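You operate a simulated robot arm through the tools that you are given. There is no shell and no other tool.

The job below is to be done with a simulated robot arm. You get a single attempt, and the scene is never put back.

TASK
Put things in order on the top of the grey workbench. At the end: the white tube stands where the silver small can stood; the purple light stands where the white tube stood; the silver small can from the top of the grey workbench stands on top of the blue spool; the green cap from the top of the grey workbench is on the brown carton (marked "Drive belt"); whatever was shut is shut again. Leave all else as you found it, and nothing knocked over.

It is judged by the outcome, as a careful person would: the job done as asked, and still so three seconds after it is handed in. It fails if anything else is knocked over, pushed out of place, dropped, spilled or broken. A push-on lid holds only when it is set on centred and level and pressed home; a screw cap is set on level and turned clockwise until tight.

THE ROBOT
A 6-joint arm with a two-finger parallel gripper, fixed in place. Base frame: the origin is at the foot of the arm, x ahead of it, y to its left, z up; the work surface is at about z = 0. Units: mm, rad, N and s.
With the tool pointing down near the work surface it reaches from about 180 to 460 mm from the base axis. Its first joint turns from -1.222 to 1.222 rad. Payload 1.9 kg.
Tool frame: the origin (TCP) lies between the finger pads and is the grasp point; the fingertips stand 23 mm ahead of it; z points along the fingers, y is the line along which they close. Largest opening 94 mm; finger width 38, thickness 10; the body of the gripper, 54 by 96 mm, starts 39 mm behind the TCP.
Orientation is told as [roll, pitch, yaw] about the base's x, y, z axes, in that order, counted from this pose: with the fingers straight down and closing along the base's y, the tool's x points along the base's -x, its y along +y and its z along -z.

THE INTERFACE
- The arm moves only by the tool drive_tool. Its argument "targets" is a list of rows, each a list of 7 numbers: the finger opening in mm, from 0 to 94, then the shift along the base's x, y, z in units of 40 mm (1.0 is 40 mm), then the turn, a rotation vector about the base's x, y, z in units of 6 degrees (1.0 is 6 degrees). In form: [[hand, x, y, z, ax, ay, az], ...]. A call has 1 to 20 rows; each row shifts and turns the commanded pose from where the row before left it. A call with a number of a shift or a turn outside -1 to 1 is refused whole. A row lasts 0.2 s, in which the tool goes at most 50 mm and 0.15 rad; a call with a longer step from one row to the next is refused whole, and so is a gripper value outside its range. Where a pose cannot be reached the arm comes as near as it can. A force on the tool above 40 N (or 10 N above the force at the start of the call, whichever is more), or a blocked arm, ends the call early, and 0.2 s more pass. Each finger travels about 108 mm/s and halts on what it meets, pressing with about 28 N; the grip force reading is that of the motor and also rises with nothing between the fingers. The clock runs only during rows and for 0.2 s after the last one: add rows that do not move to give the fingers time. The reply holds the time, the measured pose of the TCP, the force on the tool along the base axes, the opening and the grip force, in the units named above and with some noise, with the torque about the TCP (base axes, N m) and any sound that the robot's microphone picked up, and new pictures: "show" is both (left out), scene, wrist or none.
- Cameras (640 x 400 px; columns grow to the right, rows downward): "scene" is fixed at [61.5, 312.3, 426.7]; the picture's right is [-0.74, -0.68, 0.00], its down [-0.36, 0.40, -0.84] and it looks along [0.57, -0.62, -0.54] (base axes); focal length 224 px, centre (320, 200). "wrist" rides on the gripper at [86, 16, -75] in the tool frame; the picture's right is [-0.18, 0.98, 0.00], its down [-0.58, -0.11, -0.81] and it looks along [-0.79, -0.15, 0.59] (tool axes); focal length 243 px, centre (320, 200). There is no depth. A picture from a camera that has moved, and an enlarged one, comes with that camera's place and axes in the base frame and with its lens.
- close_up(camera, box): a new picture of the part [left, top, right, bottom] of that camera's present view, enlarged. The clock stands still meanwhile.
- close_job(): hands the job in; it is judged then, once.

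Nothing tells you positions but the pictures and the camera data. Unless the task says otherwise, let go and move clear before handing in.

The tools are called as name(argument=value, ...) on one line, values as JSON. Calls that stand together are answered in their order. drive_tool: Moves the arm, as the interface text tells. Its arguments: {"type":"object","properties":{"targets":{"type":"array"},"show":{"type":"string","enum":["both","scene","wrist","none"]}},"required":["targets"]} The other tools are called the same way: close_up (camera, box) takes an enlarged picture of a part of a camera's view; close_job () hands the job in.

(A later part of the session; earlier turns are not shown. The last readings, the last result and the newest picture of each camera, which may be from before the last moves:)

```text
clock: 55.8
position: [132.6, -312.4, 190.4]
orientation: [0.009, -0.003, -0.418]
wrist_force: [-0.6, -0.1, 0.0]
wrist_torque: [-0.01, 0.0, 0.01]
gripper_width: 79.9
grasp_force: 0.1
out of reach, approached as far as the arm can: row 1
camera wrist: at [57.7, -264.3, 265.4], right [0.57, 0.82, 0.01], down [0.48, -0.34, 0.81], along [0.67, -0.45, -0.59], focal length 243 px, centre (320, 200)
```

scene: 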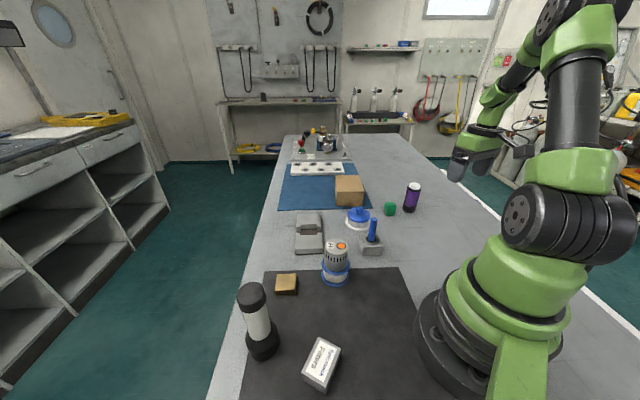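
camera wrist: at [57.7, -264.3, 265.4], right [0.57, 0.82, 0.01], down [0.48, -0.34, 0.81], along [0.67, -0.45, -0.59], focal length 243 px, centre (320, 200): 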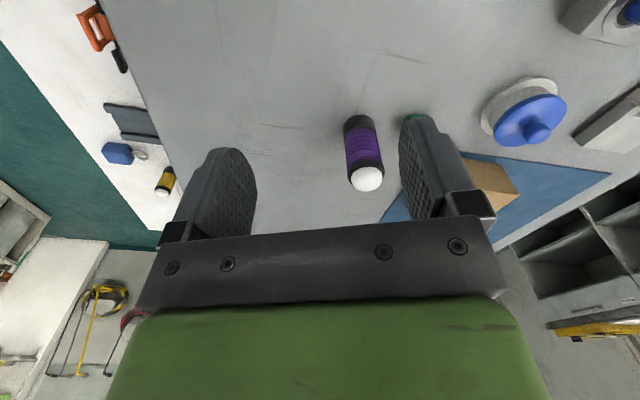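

That freed the arm: it follows again with yaw about -0.42, so I'll keep the hand turned this way. The light stands near (255.5,-335); I'll go above it with the hand at yaw 0.

drive_tool(targets=[[80, 0.1, 0, 0, -0.067, 0.061, 1], [80, 0.5, 0, 0, 0, 0, 1], [80, 0.6, -0.1, 0, 0, 0, 1], [80, 0.7, -0.2, 0, 0, 0, 1], [80, 0.6, -0.2, 0, 0, 0, 0], [80, 0.55, -0.08, 0, 0, 0, 0], [80, 0, 0, 0, 0, 0, 0]])

```text
clock: 57.4
position: [254.3, -341.5, 194.0]
orientation: [-0.011, 0.003, -0.001]
wrist_force: [0.0, -0.2, 0.3]
wrist_torque: [-0.02, 0.02, -0.01]
gripper_width: 80.0
grasp_force: 0.1
out of reach, approached as far as the arm can: row 1
camera wrist: at [167.0, -323.9, 269.0], right [0.18, 0.98, -0.01], down [0.58, -0.1, 0.81], along [0.79, -0.15, -0.59], focal length 243 px, centre (320, 200)
```

scene: 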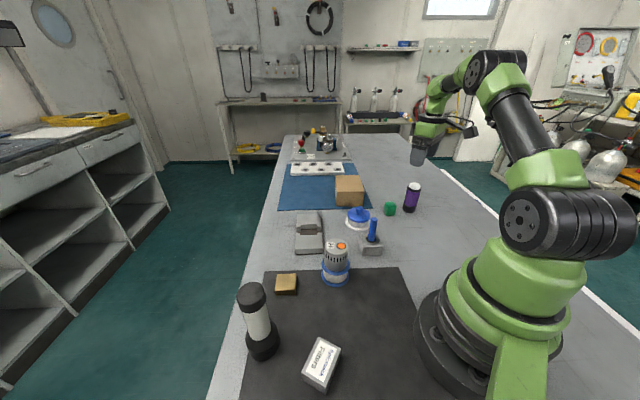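
wrist: 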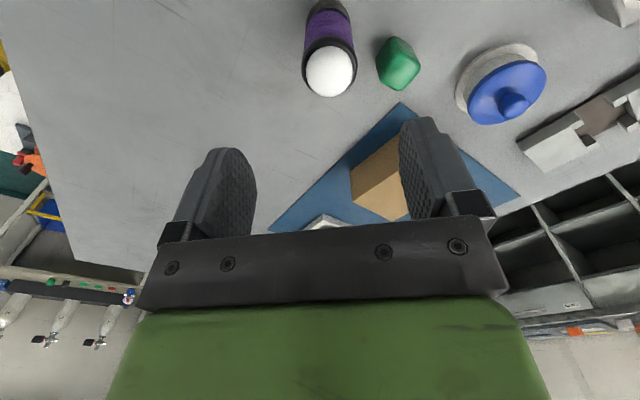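

I'm above the light again at yaw 0. I'll narrow the fingers so they stay clear of the green cap, correct the small roll and centre over the light.

drive_tool(targets=[[66, 0.04, 0.1, -0.2, 0.1, -0.03, 0], [62, 0, 0.06, -0.5, 0, 0, 0], [62, 0, 0, -0.5, 0, 0, 0], [62, 0, 0, 0, 0, 0, 0]])

close_up(camera="wrist", box=[220, 0, 440, 140])

```text
clock: 58.4
position: [257.1, -333.1, 145.7]
orientation: [0.0, 0.002, -0.001]
wrist_force: [-0.5, 0.3, 0.4]
wrist_torque: [-0.02, 0.02, 0.0]
gripper_width: 62.0
grasp_force: 0.0
camera wrist: at [169.0, -317.9, 220.3], right [0.18, 0.98, 0.0], down [0.58, -0.11, 0.81], along [0.79, -0.15, -0.59], focal length 243 px, centre (320, 200)
```

scene: 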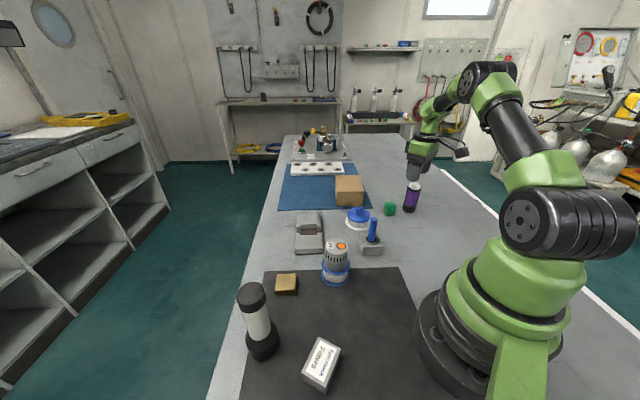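
wrist: 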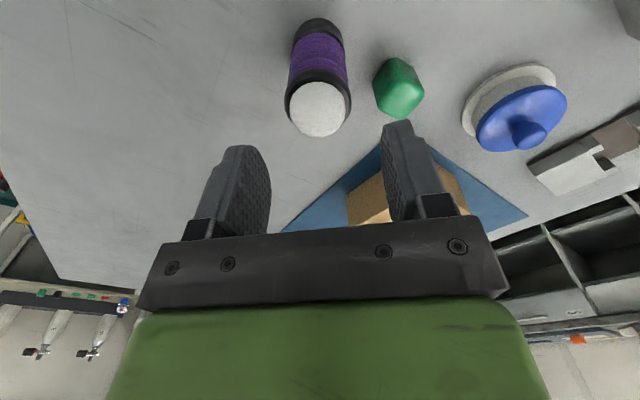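

```text
2.86 times, centred on (330, 70) of wrist
camera zoom: at [169.0, -317.9, 220.3], right [0.18, 0.98, 0.0], down [0.58, -0.11, 0.81], along [0.79, -0.15, -0.59], focal length 693 px, centre (291, 571)
```

zoom: 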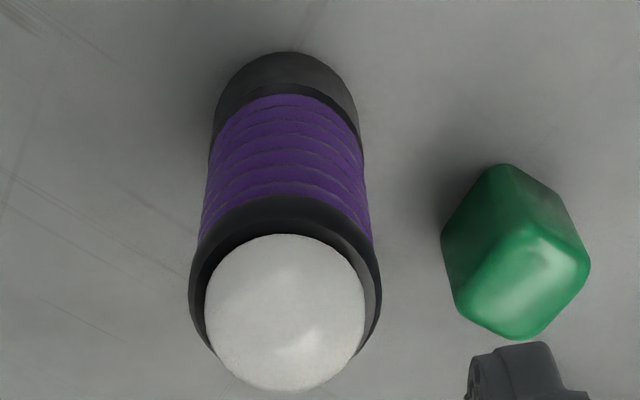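

The tool is vertical and the light is within 2 mm of centre. I'll lower around it with the narrow opening.

drive_tool(targets=[[62, 0.03, -0.04, -0.5, 0, 0, 0], [62, 0, 0, -0.6, 0, 0, 0], [62, 0, 0, -0.5, 0, 0, 0], [62, 0, 0, -0.3, 0, 0, 0], [62, 0, 0, 0, 0, 0, 0]])

close_up(camera="scene", box=[360, 140, 460, 230])

```text
clock: 59.6
position: [257.3, -334.2, 70.9]
orientation: [0.001, 0.0, 0.001]
wrist_force: [0.1, 0.4, 0.0]
wrist_torque: [0.02, 0.02, -0.02]
gripper_width: 62.0
grasp_force: 0.0
camera wrist: at [170.1, -320.0, 144.3], right [0.18, 0.98, 0.0], down [0.58, -0.11, 0.81], along [0.79, -0.15, -0.59], focal length 243 px, centre (320, 200)
```

scene: 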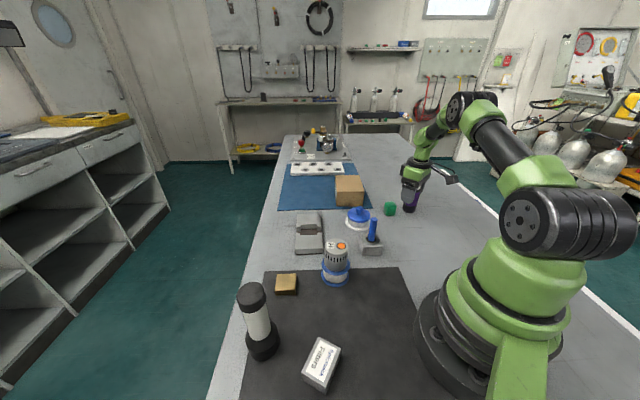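
wrist: 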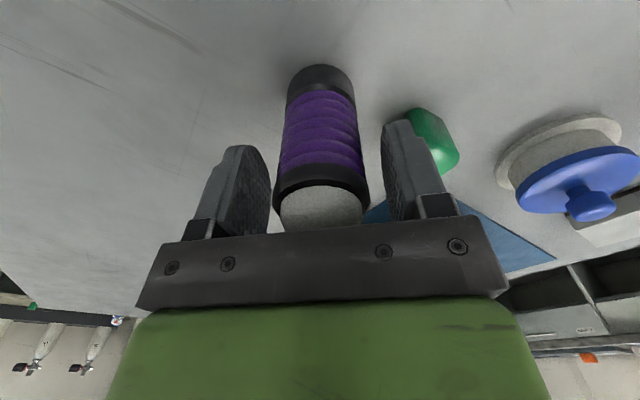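

```text
4.44 times, centred on (410, 185) of scene
camera zoom: at [61.5, 312.3, 426.7], right [-0.74, -0.68, 0.0], down [-0.36, 0.4, -0.84], along [0.57, -0.62, -0.54], focal length 993 px, centre (-80, 267)
```

zoom: 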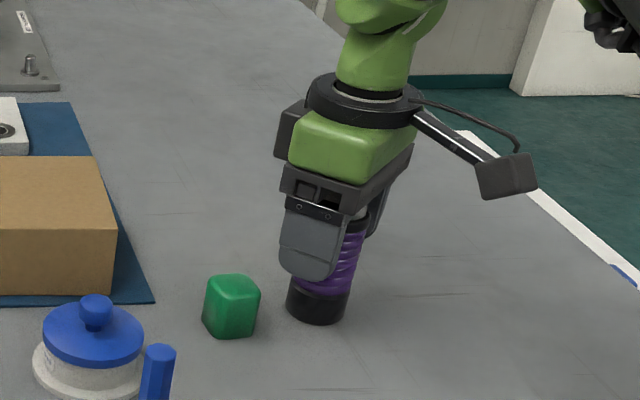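

The light is between the fingers and the cap is clear. I'll close and lift.

drive_tool(targets=[[48, 0, 0, 0, 0, 0, 0], [36, 0, 0, 0, 0, 0, 0], [25, 0, 0, 0, 0, 0, 0], [25, 0, 0, 0, 0, 0, 0], [25, 0, 0, 0.2, 0, 0, 0], [25, 0, 0, 0.3, 0, 0, 0], [25, 0, 0, 0, 0, 0, 0]])

close_up(camera="scene", box=[360, 140, 460, 230])

```text
clock: 61.2
position: [256.9, -335.4, 90.1]
orientation: [0.001, 0.001, -0.001]
wrist_force: [0.0, 0.1, -2.3]
wrist_torque: [-0.02, -0.01, 0.0]
gripper_width: 40.5
grasp_force: 28.0
camera wrist: at [169.9, -319.9, 164.7], right [0.18, 0.98, 0.0], down [0.58, -0.11, 0.81], along [0.79, -0.15, -0.59], focal length 243 px, centre (320, 200)
```

scene: 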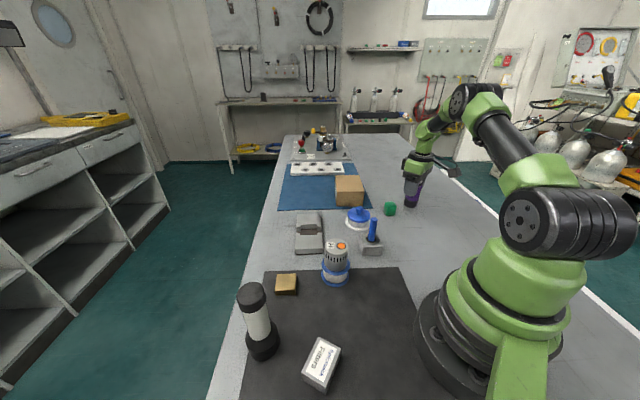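
wrist: 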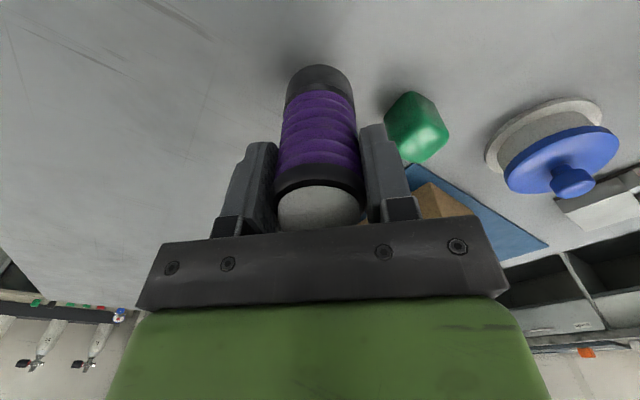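

```text
4.44 times, centred on (410, 185) of scene
camera zoom: at [61.5, 312.3, 426.7], right [-0.74, -0.68, 0.0], down [-0.36, 0.4, -0.84], along [0.57, -0.62, -0.54], focal length 993 px, centre (-80, 267)
```

zoom: 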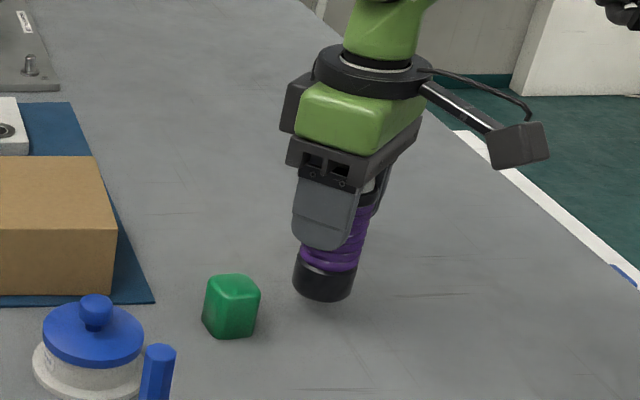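

The light is held vertically. I'll lift it and carry it to the tube's old place at (212,-189), then stop just above the surface.

drive_tool(targets=[[25, 0, 0, 0.5, 0, 0, 0], [25, 0, 0, 0.5, 0, 0, 0], [25, -0.12, 0.345, 0, 0, 0, 0], [25, -0.22, 0.7, 0, 0, 0, 0], [25, -0.22, 0.7, 0, 0, 0, 0], [25, -0.22, 0.7, 0, 0, 0, 0], [25, -0.22, 0.7, 0, 0, 0, 0], [25, -0.12, 0.5, 0, 0, 0, 0], [25, 0, 0, 0, 0, 0, 0], [25, 0, 0, -0.4, 0, 0, 0], [25, 0, 0, -0.5, 0, 0, 0], [25, 0, 0, -0.3, 0, 0, 0], [25, 0, 0, 0, 0, 0, 0]])

close_up(camera="scene", box=[340, 150, 460, 260])

```text
clock: 64.0
position: [267.8, -243.0, 153.5]
orientation: [0.021, -0.007, 0.001]
wrist_force: [0.7, 0.5, -1.0]
wrist_torque: [-0.04, 0.0, 0.02]
gripper_width: 40.4
grasp_force: 27.7
out of reach, approached as far as the arm can: row 4, 5, 6, 7, 8, 10, 11, 12
camera wrist: at [180.0, -229.1, 226.9], right [0.18, 0.98, 0.02], down [0.58, -0.13, 0.81], along [0.8, -0.14, -0.59], focal length 243 px, centre (320, 200)
```

scene: 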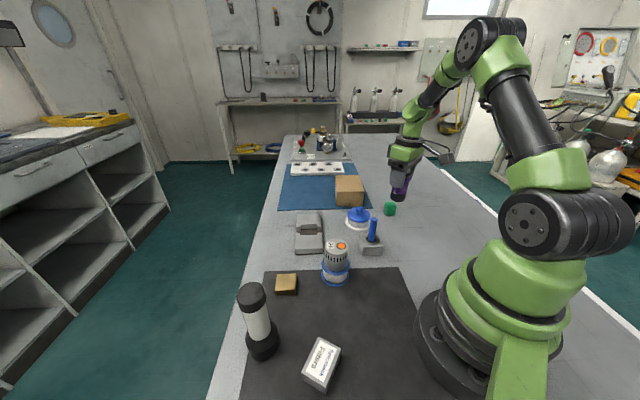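
wrist: 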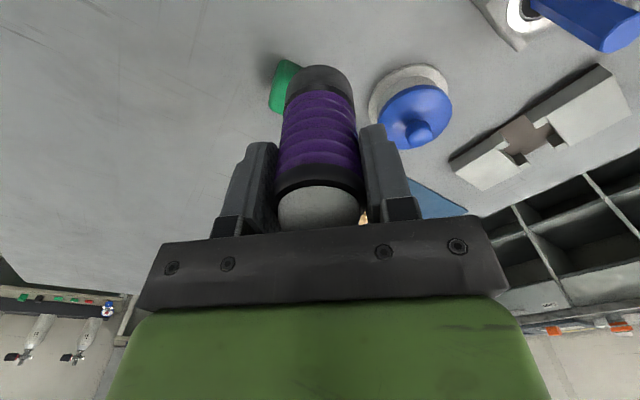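

```text
3.64 times, centred on (400, 205) of scene
camera zoom: at [61.5, 312.3, 426.7], right [-0.74, -0.68, 0.0], down [-0.36, 0.4, -0.84], along [0.57, -0.62, -0.54], focal length 813 px, centre (29, 182)
```

zoom: 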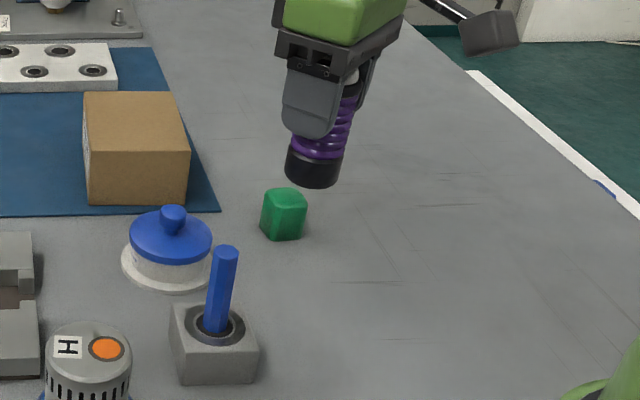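

The light is still firmly held, but the arm stalled again at (268,-243,153), so the wrist is still in the wrong branch. I'll look at the wrist and forearm before moving.

close_up(camera="scene", box=[370, 0, 570, 200])

close_up(camera="scene", box=[380, 70, 480, 170])

```text
2.00 times, centred on (470, 100) of scene
camera zoom: at [61.5, 312.3, 426.7], right [-0.74, -0.68, 0.0], down [-0.36, 0.4, -0.84], along [0.57, -0.62, -0.54], focal length 447 px, centre (20, 400)
```

zoom: 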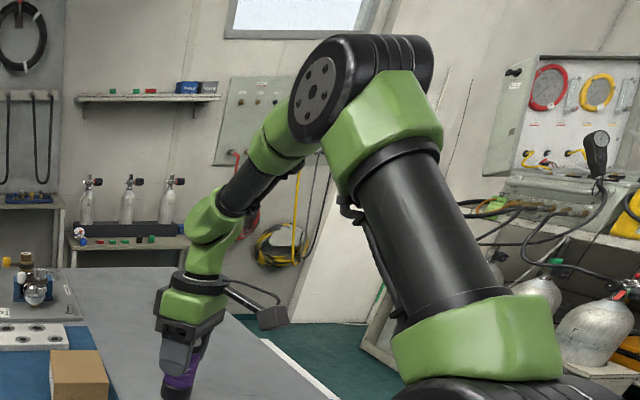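

```text
4.00 times, centred on (430, 120) of scene
camera zoom: at [61.5, 312.3, 426.7], right [-0.74, -0.68, 0.0], down [-0.36, 0.4, -0.84], along [0.57, -0.62, -0.54], focal length 894 px, centre (-120, 520)
```

zoom: 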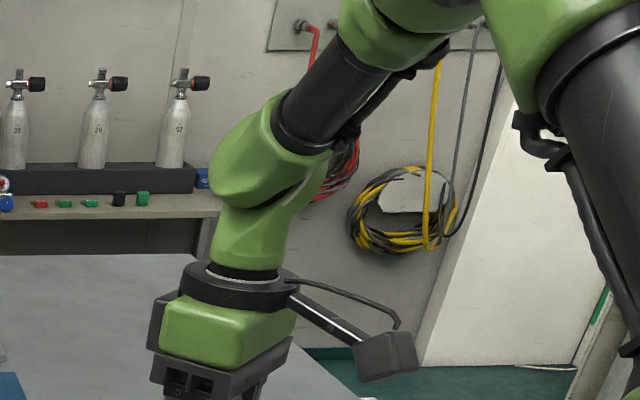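

The clip on the forearm now sits underneath, so the wrist's forearm-roll joint has turned half round. I'll test small corrections here, in free air with the light held, to learn which direction is blocked.

drive_tool(targets=[[25, 0, 0, 0.3, -0.2, 0.067, 0], [25, 0, 0, 0.3, 0, 0, 0]], show="none")

drive_tool(targets=[[25, 0, 0, 0, 0, 0, 1], [25, 0, 0, 0, 0, 0, 1], [25, 0, 0, 0, 0, 0, 0]], show="none")

```text
clock: 64.6
position: [276.3, -250.8, 187.2]
orientation: [-0.017, 0.007, 0.001]
wrist_force: [-0.5, 0.8, -2.0]
wrist_torque: [-0.01, 0.01, 0.02]
gripper_width: 40.4
grasp_force: 27.9
out of reach, approached as far as the arm can: row 1
```

```text
clock: 65.4
position: [276.2, -250.0, 185.3]
orientation: [-0.017, 0.004, 0.212]
wrist_force: [0.0, -0.1, -1.2]
wrist_torque: [0.01, -0.02, -0.02]
gripper_width: 40.4
grasp_force: 28.0
```

Leaning the hand about 1° one way makes the poses reachable, so the roll joint sits right at its end stop when exactly vertical. With this tiny lean I'll try going inward at height.

drive_tool(targets=[[25, -0.2, 0.19, 0, 0, 0, 0], [25, -0.4, 0.38, 0, 0, 0, 0], [25, -0.4, 0.38, 0, 0, 0, 0], [25, 0, 0, 0, 0, 0, 0]])

```text
clock: 66.4
position: [249.7, -225.0, 207.4]
orientation: [-0.007, -0.001, 0.209]
wrist_force: [0.6, -0.2, -1.6]
wrist_torque: [0.0, -0.03, 0.02]
gripper_width: 40.3
grasp_force: 28.0
out of reach, approached as far as the arm can: row 1, 2, 3
camera wrist: at [160.2, -228.0, 282.5], right [-0.02, 1.0, -0.01], down [0.59, 0.02, 0.81], along [0.81, 0.02, -0.59], focal length 243 px, centre (320, 200)
```

scene: 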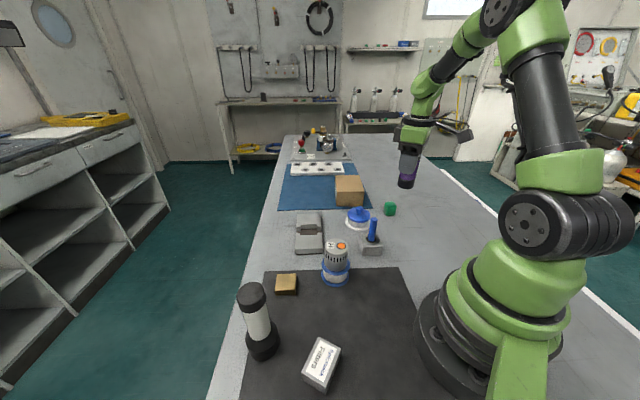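
wrist: 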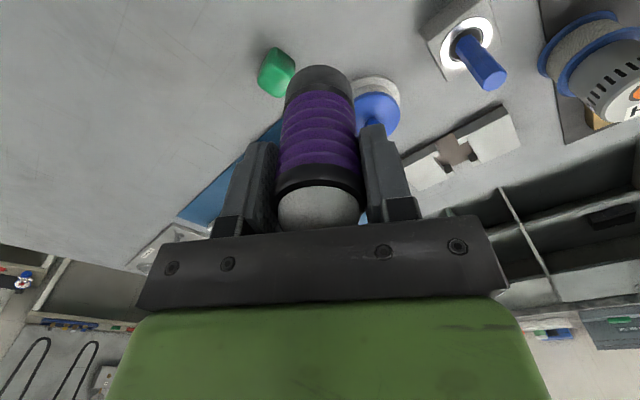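

The light is secure. My model says the forearm roll is half a turn off, and it can be undone by tilting the hand toward the forearm line, swinging it half round that line, and coming back. I'll do that high up and further out, starting with a move out to a radius of 400 mm.

drive_tool(targets=[[25, 0.2, -0.18, 0, 0, 0, 0], [25, 0.4, -0.36, 0, 0, 0, 0], [25, 0.4, -0.36, -0.3, 0, 0, 0], [25, 0.18, -0.16, -0.3, 0, 0, 0], [25, 0, 0, 0, 0, 0, 0]])

close_up(camera="scene", box=[380, 20, 540, 180])

```text
clock: 67.6
position: [298.9, -268.8, 183.3]
orientation: [-0.02, 0.008, 0.21]
wrist_force: [-0.1, -0.3, -1.9]
wrist_torque: [0.0, 0.0, -0.01]
gripper_width: 40.4
grasp_force: 29.0
camera wrist: at [209.0, -269.6, 257.8], right [-0.02, 1.0, -0.02], down [0.59, 0.03, 0.8], along [0.8, 0.01, -0.59], focal length 243 px, centre (320, 200)
```

scene: 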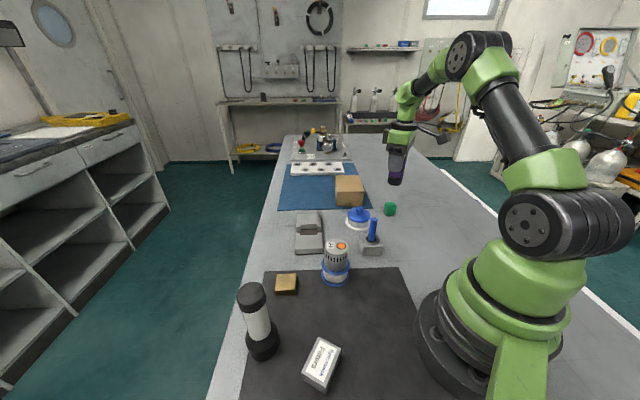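
wrist: 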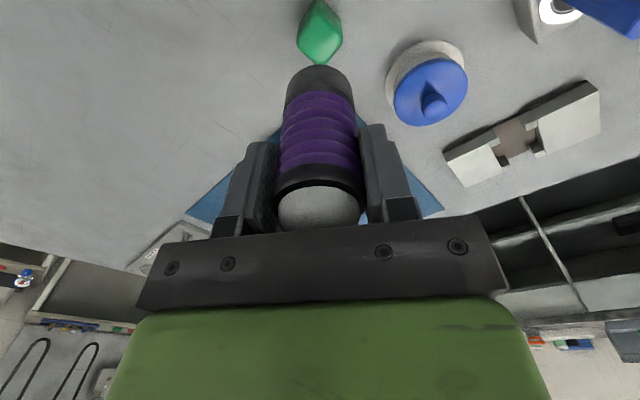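

```text
2.50 times, centred on (460, 100) of scene
camera zoom: at [61.5, 312.3, 426.7], right [-0.74, -0.68, 0.0], down [-0.36, 0.4, -0.84], along [0.57, -0.62, -0.54], focal length 559 px, centre (-30, 450)
```

zoom: 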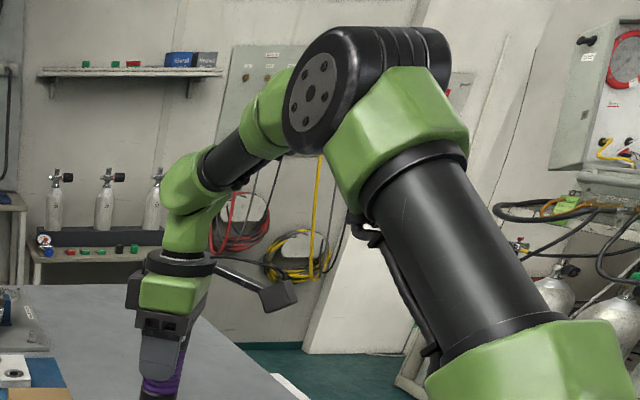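

The arm is at (299,-269,183) and follows cleanly here. I estimate the wrist centre 165 mm above the tool point and the forearm about 63° from vertical. Now I'll tilt the hand outward 42° while keeping the wrist centre still.

drive_tool(targets=[[25, 0.3195, -0.2877, 0.0225, -0.669, -0.743, 0], [25, 0.3177, -0.286, 0.0675, -0.669, -0.743, 0], [25, 0.3103, -0.2794, 0.1125, -0.669, -0.743, 0], [25, 0.2991, -0.2693, 0.155, -0.669, -0.743, 0], [25, 0.2861, -0.2576, 0.195, -0.669, -0.743, 0], [25, 0.2694, -0.2426, 0.235, -0.669, -0.743, 0], [25, 0.2489, -0.2242, 0.2725, -0.669, -0.743, 0], [25, 0, 0, 0, 0, 0, 0]])

close_up(camera="scene", box=[380, 20, 540, 180])

```text
clock: 69.4
position: [397.0, -395.3, 255.6]
orientation: [-0.646, -0.4, 0.339]
wrist_force: [-0.3, -0.3, -1.5]
wrist_torque: [0.0, -0.01, -0.01]
gripper_width: 40.2
grasp_force: 28.2
out of reach, approached as far as the arm can: row 2, 3, 4, 5, 6, 7
camera wrist: at [284.2, -375.3, 267.4], right [0.12, 0.87, -0.47], down [0.11, 0.46, 0.88], along [0.99, -0.15, -0.04], focal length 243 px, centre (320, 200)
```

scene: 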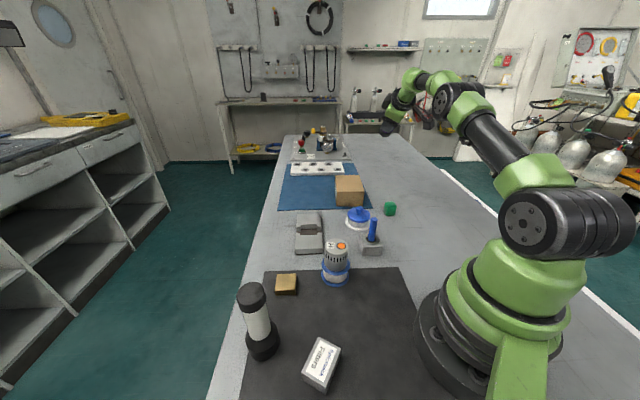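
wrist: 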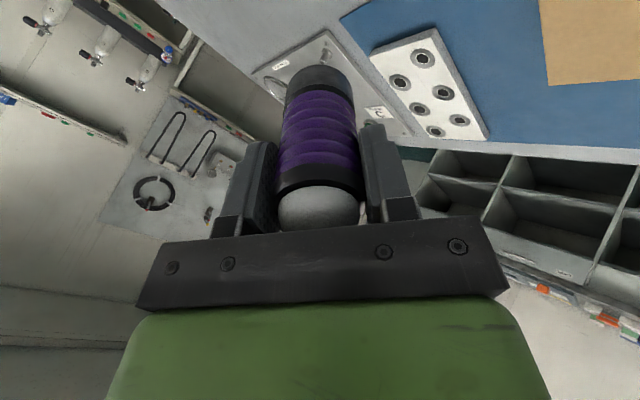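

```text
2.50 times, centred on (460, 100) of scene
camera zoom: at [61.5, 312.3, 426.7], right [-0.74, -0.68, 0.0], down [-0.36, 0.4, -0.84], along [0.57, -0.62, -0.54], focal length 559 px, centre (-30, 450)
```

zoom: 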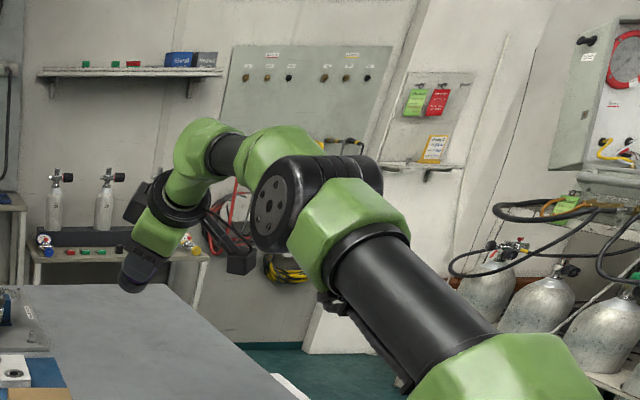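

The hand took the tilt, but the arm stretched out instead of letting the hand line up with the forearm, so something in the wrist is at its limit. The light is still held. I'll look at the wrist very closely before the next step.

close_up(camera="scene", box=[375, 50, 455, 130])

close_up(camera="scene", box=[430, 70, 640, 330])

```text
5.00 times, centred on (415, 90) of scene
camera zoom: at [61.5, 312.3, 426.7], right [-0.74, -0.68, 0.0], down [-0.36, 0.4, -0.84], along [0.57, -0.62, -0.54], focal length 1118 px, centre (-155, 750)
```

zoom: 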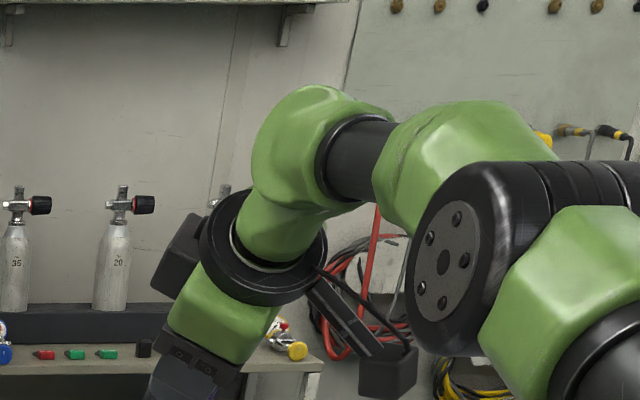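

```text
1.54 times, centred on (535, 200) of scene
camera zoom: at [61.5, 312.3, 426.7], right [-0.74, -0.68, 0.0], down [-0.36, 0.4, -0.84], along [0.57, -0.62, -0.54], focal length 344 px, centre (-11, 200)
```

zoom: 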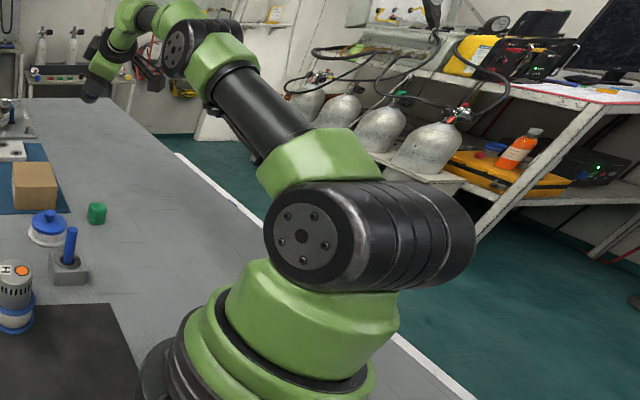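

I need to learn which motions are blocked here. I'll try one small motion at a time, high above everything with the light held.

drive_tool(targets=[[25, 0, 0, 0, 0.669, 0.743, 0], [25, 0, 0, 0, 0, 0, 0]], show="none")

drive_tool(targets=[[25, -0.3, 0.27, 0, 0, 0, 0], [25, 0, 0, 0, 0, 0, 0]], show="none")

drive_tool(targets=[[25, 0, 0, -0.3, 0, 0, 0], [25, 0, 0, 0, 0, 0, 0]], show="none")

```text
clock: 70.0
position: [384.6, -384.8, 251.9]
orientation: [-0.55, -0.348, 0.301]
wrist_force: [-0.1, -0.6, -2.2]
wrist_torque: [0.02, 0.01, 0.01]
gripper_width: 40.4
grasp_force: 27.9
out of reach, approached as far as the arm can: row 1
```

```text
clock: 70.6
position: [373.2, -378.9, 253.1]
orientation: [-0.546, -0.351, 0.304]
wrist_force: [-0.6, 0.5, -1.7]
wrist_torque: [0.04, 0.0, 0.0]
gripper_width: 40.4
grasp_force: 27.6
out of reach, approached as far as the arm can: row 1
```

```text
clock: 71.2
position: [374.5, -383.5, 241.4]
orientation: [-0.544, -0.351, 0.305]
wrist_force: [0.7, 0.2, -1.9]
wrist_torque: [0.04, 0.04, -0.01]
gripper_width: 40.2
grasp_force: 28.5
out of reach, approached as far as the arm can: row 1
```

The arm follows roughly but drifts, which fits the forearm roll sitting at its end stop. I'll bring the hand back to vertical at (299,-269,183), where it followed cleanly before.

drive_tool(targets=[[25, -0.315, 0.477, -0.242, 0.669, 0.743, 0], [25, -0.315, 0.477, -0.242, 0.669, 0.743, 0], [25, -0.315, 0.477, -0.242, 0.669, 0.743, 0], [25, -0.315, 0.477, -0.242, 0.669, 0.743, 0], [25, -0.315, 0.477, -0.242, 0.669, 0.743, 0], [25, -0.315, 0.477, -0.242, 0.669, 0.743, 0], [25, 0, 0, 0, 0, 0, 0]])

```text
clock: 72.8
position: [298.5, -266.3, 184.7]
orientation: [-0.019, 0.006, 0.209]
wrist_force: [0.0, -0.1, -2.1]
wrist_torque: [-0.01, -0.04, 0.01]
gripper_width: 40.3
grasp_force: 27.8
camera wrist: at [210.0, -268.8, 258.9], right [-0.02, 1.0, -0.02], down [0.59, 0.03, 0.8], along [0.8, 0.01, -0.59], focal length 243 px, centre (320, 200)
```

scene: 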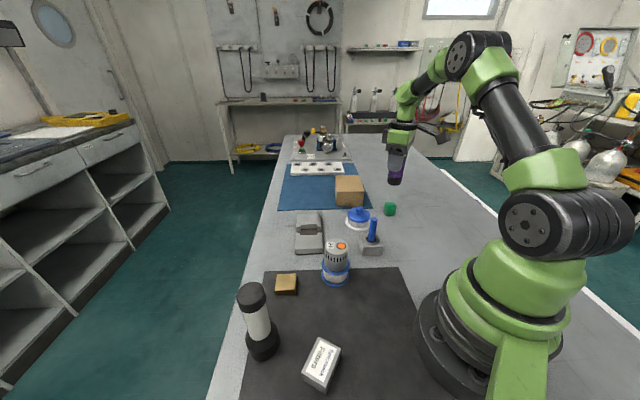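
wrist: 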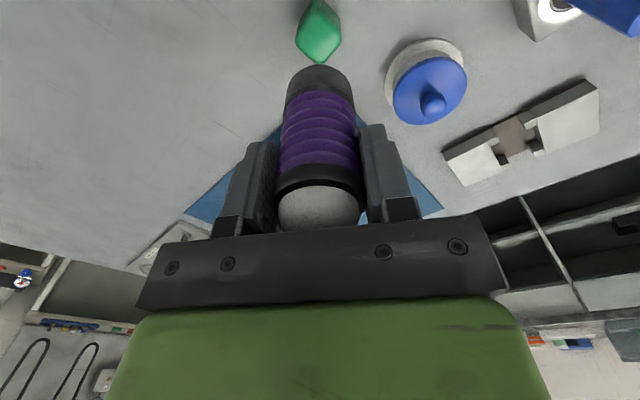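

All six rows followed without complaint and the hand is vertical again at (298.5,-266.3,184.7). Now I'll swing the hand sideways about the forearm line, the way that should unwind the roll joint, with the wrist centre held still.

drive_tool(targets=[[25, -0.25, -0.292, 0.018, -0.662, 0.596, 0.454], [25, -0.234, -0.3, 0.0535, -0.662, 0.596, 0.454], [25, -0.215, -0.306, 0.089, -0.662, 0.596, 0.454], [25, -0.194, -0.309, 0.123, -0.662, 0.596, 0.454], [25, -0.17, -0.308, 0.1555, -0.662, 0.596, 0.454], [25, 0, 0, 0, 0, 0, 0]])

close_up(camera="scene", box=[375, 50, 475, 150])

```text
clock: 74.2
position: [305.3, -343.2, 233.4]
orientation: [-0.231, 0.394, 0.404]
wrist_force: [-0.1, -0.1, -2.2]
wrist_torque: [0.02, -0.01, 0.01]
gripper_width: 40.6
grasp_force: 27.8
out of reach, approached as far as the arm can: row 1, 2, 3, 4, 5
camera wrist: at [242.6, -335.0, 329.3], right [-0.3, 0.91, -0.28], down [0.75, 0.41, 0.52], along [0.59, -0.05, -0.8], focal length 243 px, centre (320, 200)
```

scene: 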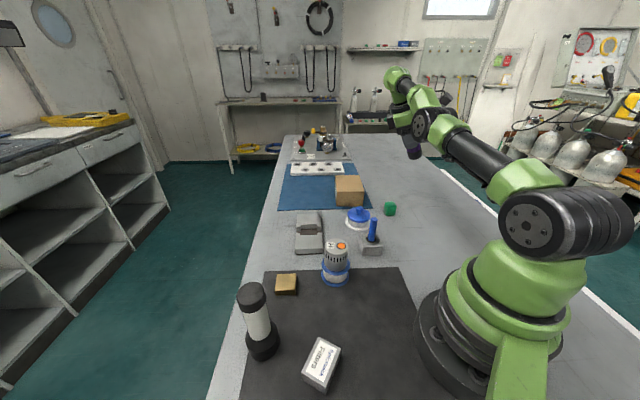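
wrist: 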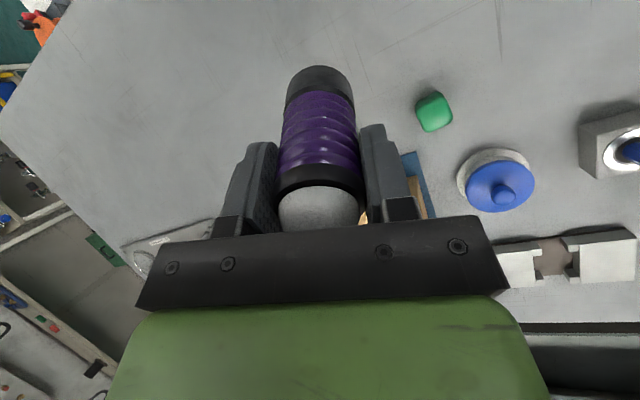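

```text
4.00 times, centred on (425, 100) of scene
camera zoom: at [61.5, 312.3, 426.7], right [-0.74, -0.68, 0.0], down [-0.36, 0.4, -0.84], along [0.57, -0.62, -0.54], focal length 894 px, centre (-100, 600)
```

zoom: 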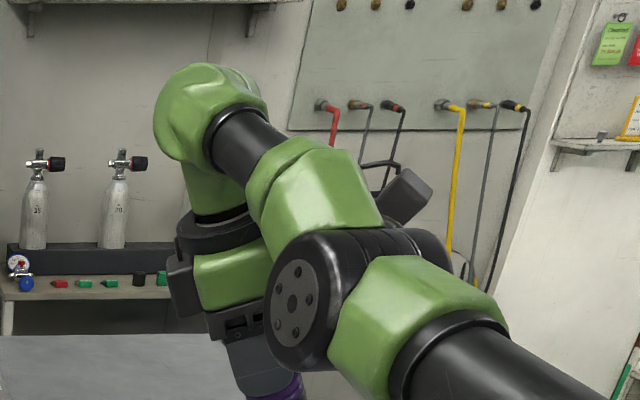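

That direction is blocked. I'll return to the clean vertical pose and then try the opposite swing.

drive_tool(targets=[[25, -0.034, 0.385, -0.2435, 0.662, -0.596, -0.454], [25, -0.034, 0.385, -0.2435, 0.662, -0.596, -0.454], [25, -0.034, 0.385, -0.2435, 0.662, -0.596, -0.454], [25, -0.034, 0.385, -0.2435, 0.662, -0.596, -0.454], [25, -0.034, 0.385, -0.2435, 0.662, -0.596, -0.454], [25, 0, 0, 0, 0, 0, 0]], show="none")

```text
clock: 75.6
position: [341.8, -290.1, 219.9]
orientation: [-0.066, 0.091, 0.245]
wrist_force: [0.2, 0.4, -2.2]
wrist_torque: [0.0, -0.02, 0.02]
gripper_width: 40.3
grasp_force: 27.6
out of reach, approached as far as the arm can: row 1, 2, 3, 4, 5
```

The opposite swing is the free one, it seems. I'll come back to a vertical hand at (298,-266,185) with a slight lean to the free side.

drive_tool(targets=[[25, -0.361, 0.198, -0.293, 0.345, -0.294, 0], [25, -0.361, 0.198, -0.293, 0.345, -0.294, 0], [25, -0.361, 0.198, -0.293, 0.345, -0.294, 0], [25, 0, 0, 0, 0, 0, 0]], show="none")

```text
clock: 76.6
position: [326.5, -294.9, 246.9]
orientation: [0.012, -0.03, 0.259]
wrist_force: [0.2, 0.4, -2.3]
wrist_torque: [-0.04, 0.02, 0.03]
gripper_width: 40.3
grasp_force: 27.9
out of reach, approached as far as the arm can: row 1, 2, 3
```

The lean is now to the free side, but the arm is nearly straight. I'll retract inward and down.

drive_tool(targets=[[25, -0.2, 0.18, -0.3, 0, 0, 0], [25, -0.2, 0.18, -0.4, 0, 0, 0], [25, -0.2, 0.18, -0.4, 0, 0, 0], [25, 0, 0, 0, 0, 0, 0]])

close_up(camera="scene", box=[375, 20, 535, 180])

```text
clock: 77.6
position: [328.9, -295.5, 242.6]
orientation: [0.015, -0.028, 0.252]
wrist_force: [1.0, 0.4, -1.8]
wrist_torque: [0.0, -0.01, 0.0]
gripper_width: 40.4
grasp_force: 27.4
out of reach, approached as far as the arm can: row 1, 2, 3
camera wrist: at [238.5, -303.5, 314.8], right [-0.07, 1.0, 0.02], down [0.57, 0.02, 0.82], along [0.82, 0.07, -0.57], focal length 243 px, centre (320, 200)
```

scene: 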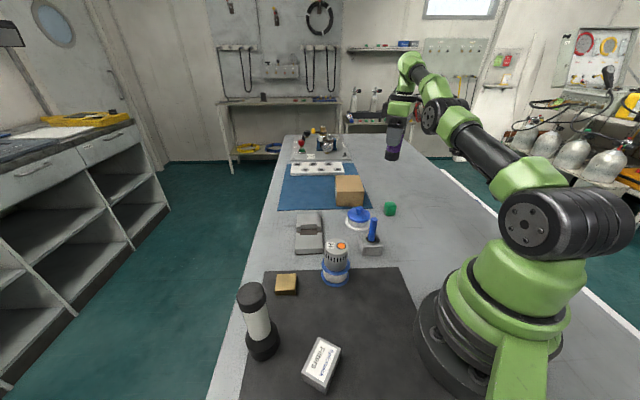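
wrist: 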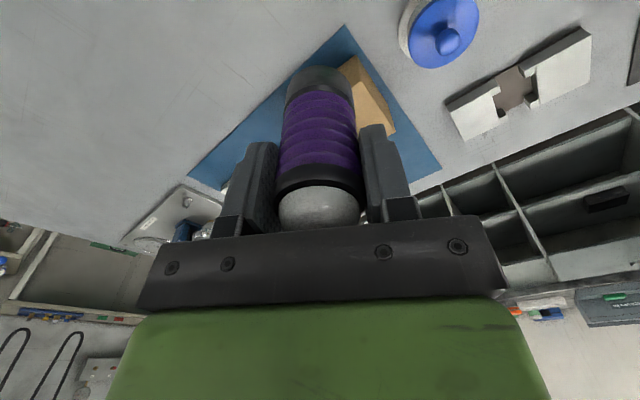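

```text
2.50 times, centred on (455, 100) of scene
camera zoom: at [61.5, 312.3, 426.7], right [-0.74, -0.68, 0.0], down [-0.36, 0.4, -0.84], along [0.57, -0.62, -0.54], focal length 559 px, centre (-18, 450)
```

zoom: 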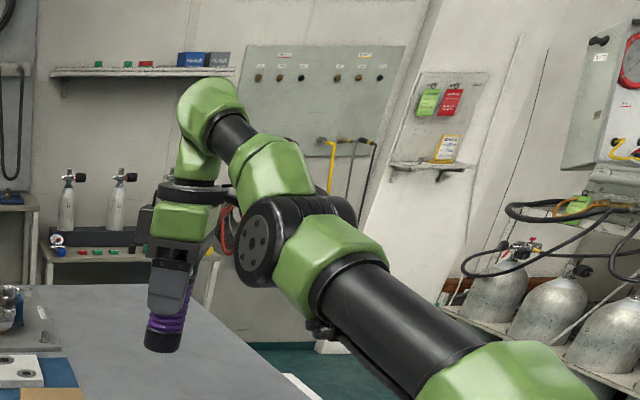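

The arm has stretched through straight so that the elbow now sits slightly low. I'll test which small moves are free from here.

drive_tool(targets=[[25, 0.2, -0.18, 0, 0, 0, 0], [25, 0, 0, 0, 0, 0, 0]], show="none")

drive_tool(targets=[[25, 0, 0, 0.3, 0, 0, 0], [25, 0, 0, 0, 0, 0, 0]], show="none")

drive_tool(targets=[[25, 0.2, 0.22, 0, 0, 0, 0], [25, 0, 0, 0, 0, 0, 0]], show="none")

```text
clock: 78.2
position: [332.3, -296.2, 241.6]
orientation: [0.01, -0.031, 0.255]
wrist_force: [-0.3, 0.4, -1.0]
wrist_torque: [0.02, 0.0, 0.01]
gripper_width: 40.5
grasp_force: 28.2
out of reach, approached as far as the arm can: row 1
```

```text
clock: 78.8
position: [330.0, -293.8, 253.7]
orientation: [0.01, -0.031, 0.258]
wrist_force: [-0.4, 0.7, -1.4]
wrist_torque: [-0.01, -0.01, 0.03]
gripper_width: 40.3
grasp_force: 28.3
```

```text
clock: 79.4
position: [337.3, -286.0, 253.7]
orientation: [0.011, -0.033, 0.256]
wrist_force: [-0.4, -0.4, -2.0]
wrist_torque: [-0.04, -0.01, 0.02]
gripper_width: 40.3
grasp_force: 27.8
out of reach, approached as far as the arm can: row 1
```

Upward is free; outward is at full reach. I'll try moving inward at this height.

drive_tool(targets=[[25, -0.2, 0.18, 0.1, 0, 0, 0], [25, -0.2, 0.18, 0.1, 0, 0, 0], [25, 0, 0, 0, 0, 0, 0]], show="none")

drive_tool(targets=[[25, -0.2, 0.18, 0.3, 0, 0, 0], [25, -0.2, 0.18, 0.3, 0, 0, 0], [25, 0, 0, 0, 0, 0, 0]])

close_up(camera="scene", box=[375, 0, 535, 160])

```text
clock: 80.2
position: [325.3, -274.2, 259.8]
orientation: [0.011, -0.029, 0.258]
wrist_force: [0.3, -0.1, -1.9]
wrist_torque: [0.0, -0.01, 0.02]
gripper_width: 40.4
grasp_force: 28.1
out of reach, approached as far as the arm can: row 1
```

```text
clock: 81.0
position: [309.7, -258.9, 284.7]
orientation: [0.01, -0.031, 0.257]
wrist_force: [-0.2, -0.4, -2.6]
wrist_torque: [-0.02, -0.01, 0.02]
gripper_width: 40.3
grasp_force: 27.4
camera wrist: at [219.2, -267.7, 356.5], right [-0.07, 1.0, 0.02], down [0.57, 0.03, 0.82], along [0.82, 0.07, -0.57], focal length 243 px, centre (320, 200)
```

scene: 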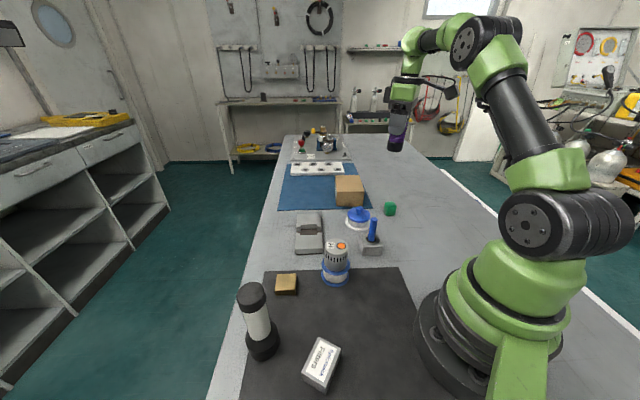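
wrist: 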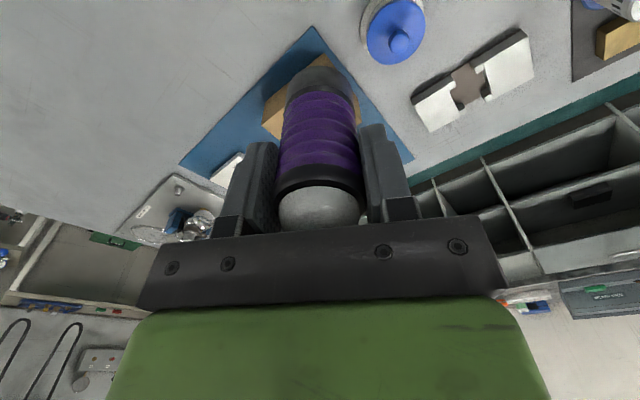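

```text
2.50 times, centred on (455, 80) of scene
camera zoom: at [61.5, 312.3, 426.7], right [-0.74, -0.68, 0.0], down [-0.36, 0.4, -0.84], along [0.57, -0.62, -0.54], focal length 559 px, centre (-18, 500)
```

zoom: 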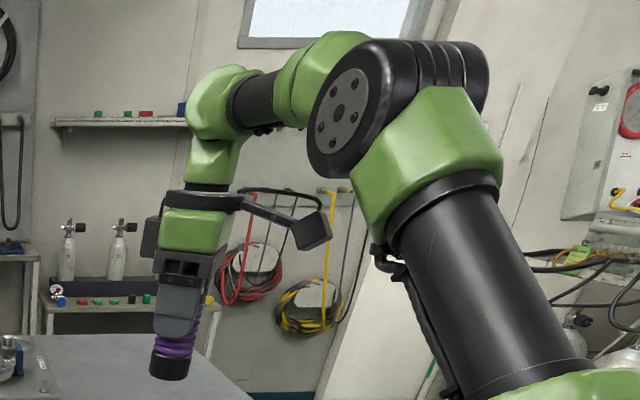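

The elbow is up again and the arm follows cleanly at (310,-259,285). Now I'll try the swing about the forearm line toward the free side.

drive_tool(targets=[[25, 0.2807, 0.3274, 0.0225, 0.759, -0.651, 0], [25, 0.2774, 0.3236, 0.0675, 0.759, -0.651, 0], [25, 0.2715, 0.3168, 0.112, 0.759, -0.651, 0], [25, 0.2623, 0.306, 0.155, 0.759, -0.651, 0], [25, 0.2506, 0.2923, 0.196, 0.759, -0.651, 0], [25, 0, 0, 0, 0, 0, 0]])

close_up(camera="scene", box=[375, 0, 535, 160])

```text
clock: 82.4
position: [363.2, -197.2, 306.6]
orientation: [0.332, -0.452, 0.176]
wrist_force: [-0.2, -0.2, -1.3]
wrist_torque: [-0.04, 0.03, 0.01]
gripper_width: 40.4
grasp_force: 28.3
camera wrist: at [254.9, -226.6, 336.7], right [-0.14, 0.92, 0.37], down [0.27, -0.33, 0.91], along [0.95, 0.22, -0.2], focal length 243 px, centre (320, 200)
```

scene: 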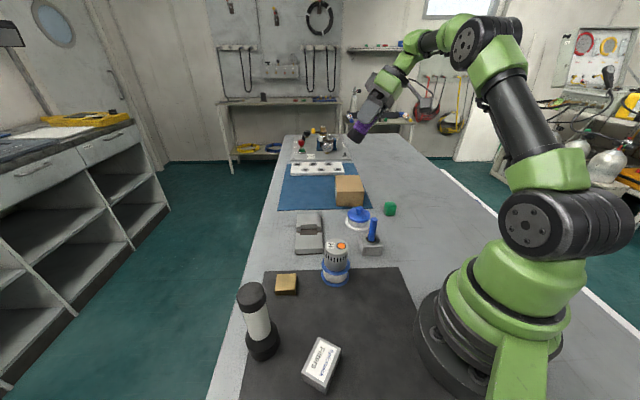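
wrist: 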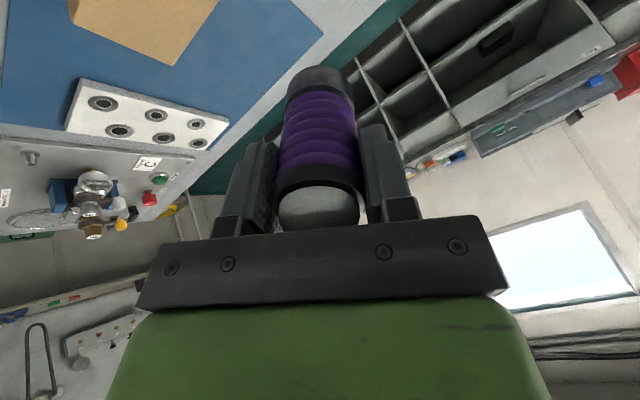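

```text
2.50 times, centred on (455, 80) of scene
camera zoom: at [61.5, 312.3, 426.7], right [-0.74, -0.68, 0.0], down [-0.36, 0.4, -0.84], along [0.57, -0.62, -0.54], focal length 559 px, centre (-18, 500)
```

zoom: 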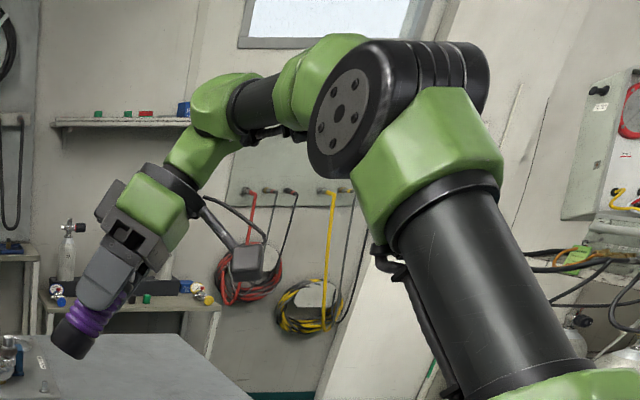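

The free swing works: the wrist centre stayed put and no row was blocked. Next I'll bring the hand closer to the forearm line from this side so the rest of the half-turn is small.

drive_tool(targets=[[25, 0.318, -0.291, 0.0225, -0.553, -0.645, -0.527], [25, 0.299, -0.3055, 0.0605, -0.553, -0.645, -0.527], [25, 0.2765, -0.317, 0.098, -0.553, -0.645, -0.527], [25, 0.251, -0.3245, 0.134, -0.553, -0.645, -0.527], [25, 0.222, -0.329, 0.17, -0.553, -0.645, -0.527], [25, 0, 0, 0, 0, 0, 0]])

```text
clock: 83.8
position: [418.8, -260.4, 325.4]
orientation: [-0.078, -0.746, 0.132]
wrist_force: [-0.1, 0.9, -1.7]
wrist_torque: [-0.03, 0.08, 0.02]
gripper_width: 40.2
grasp_force: 28.2
camera wrist: at [303.2, -253.7, 320.1], right [0.06, 1.0, 0.07], down [-0.12, -0.06, 0.99], along [0.99, -0.06, 0.11], focal length 243 px, centre (320, 200)
```

scene: 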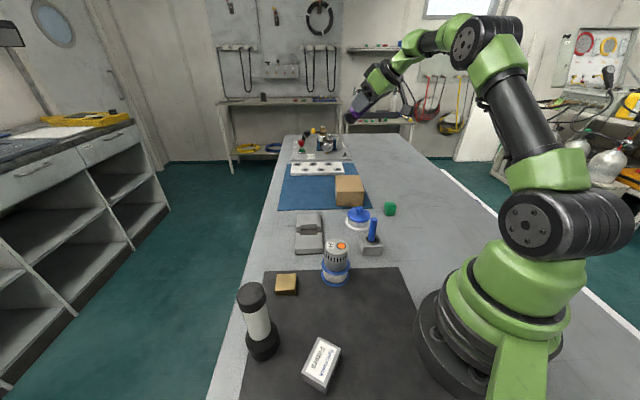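
wrist: 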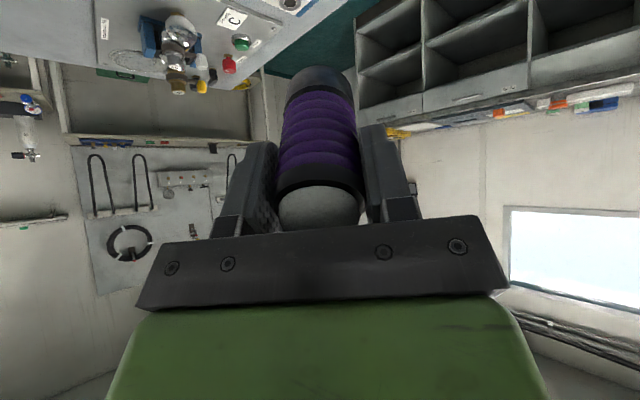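

No row was blocked. I'll continue bringing the hand toward the forearm line.

drive_tool(targets=[[25, 0.192, -0.329, 0.202, -0.553, -0.645, -0.527], [25, 0.159, -0.327, 0.2335, -0.553, -0.645, -0.527], [25, 0.1245, -0.32, 0.262, -0.553, -0.645, -0.527], [25, 0.088, -0.31, 0.287, -0.553, -0.645, -0.527], [25, 0.0515, -0.297, 0.3095, -0.553, -0.645, -0.527], [25, 0, 0, 0, 0, 0, 0]])

close_up(camera="scene", box=[355, 0, 515, 160])

```text
clock: 85.2
position: [443.0, -322.6, 378.8]
orientation: [-0.638, -1.025, 0.295]
wrist_force: [-0.6, -1.0, -2.1]
wrist_torque: [0.04, 0.01, 0.03]
gripper_width: 40.4
grasp_force: 28.4
camera wrist: at [341.6, -294.7, 330.8], right [0.34, 0.93, -0.15], down [-0.41, 0.29, 0.87], along [0.85, -0.24, 0.48], focal length 243 px, centre (320, 200)
```

scene: 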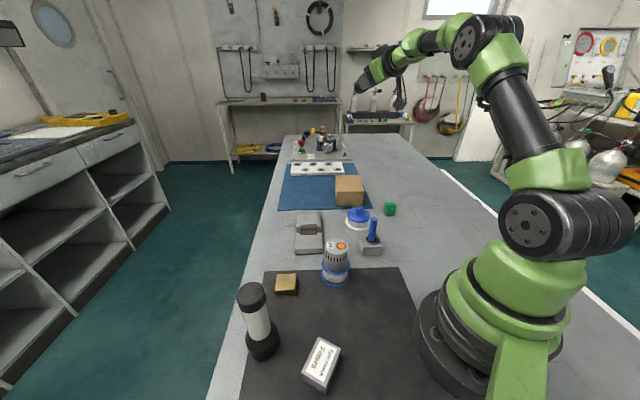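
wrist: 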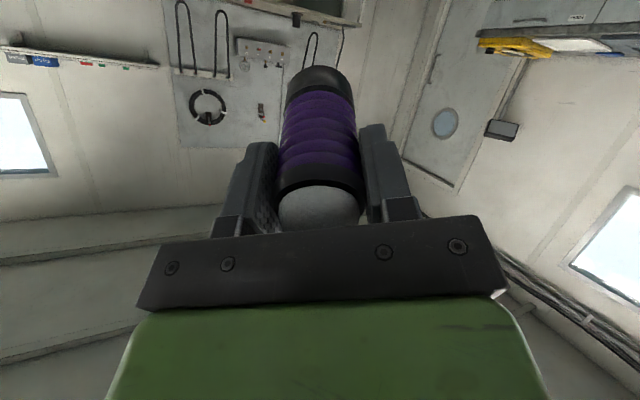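

```text
2.50 times, centred on (435, 80) of scene
camera zoom: at [61.5, 312.3, 426.7], right [-0.74, -0.68, 0.0], down [-0.36, 0.4, -0.84], along [0.57, -0.62, -0.54], focal length 559 px, centre (32, 500)
```

zoom: 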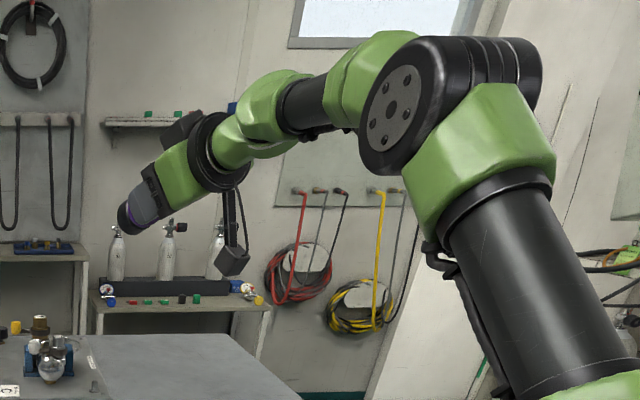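

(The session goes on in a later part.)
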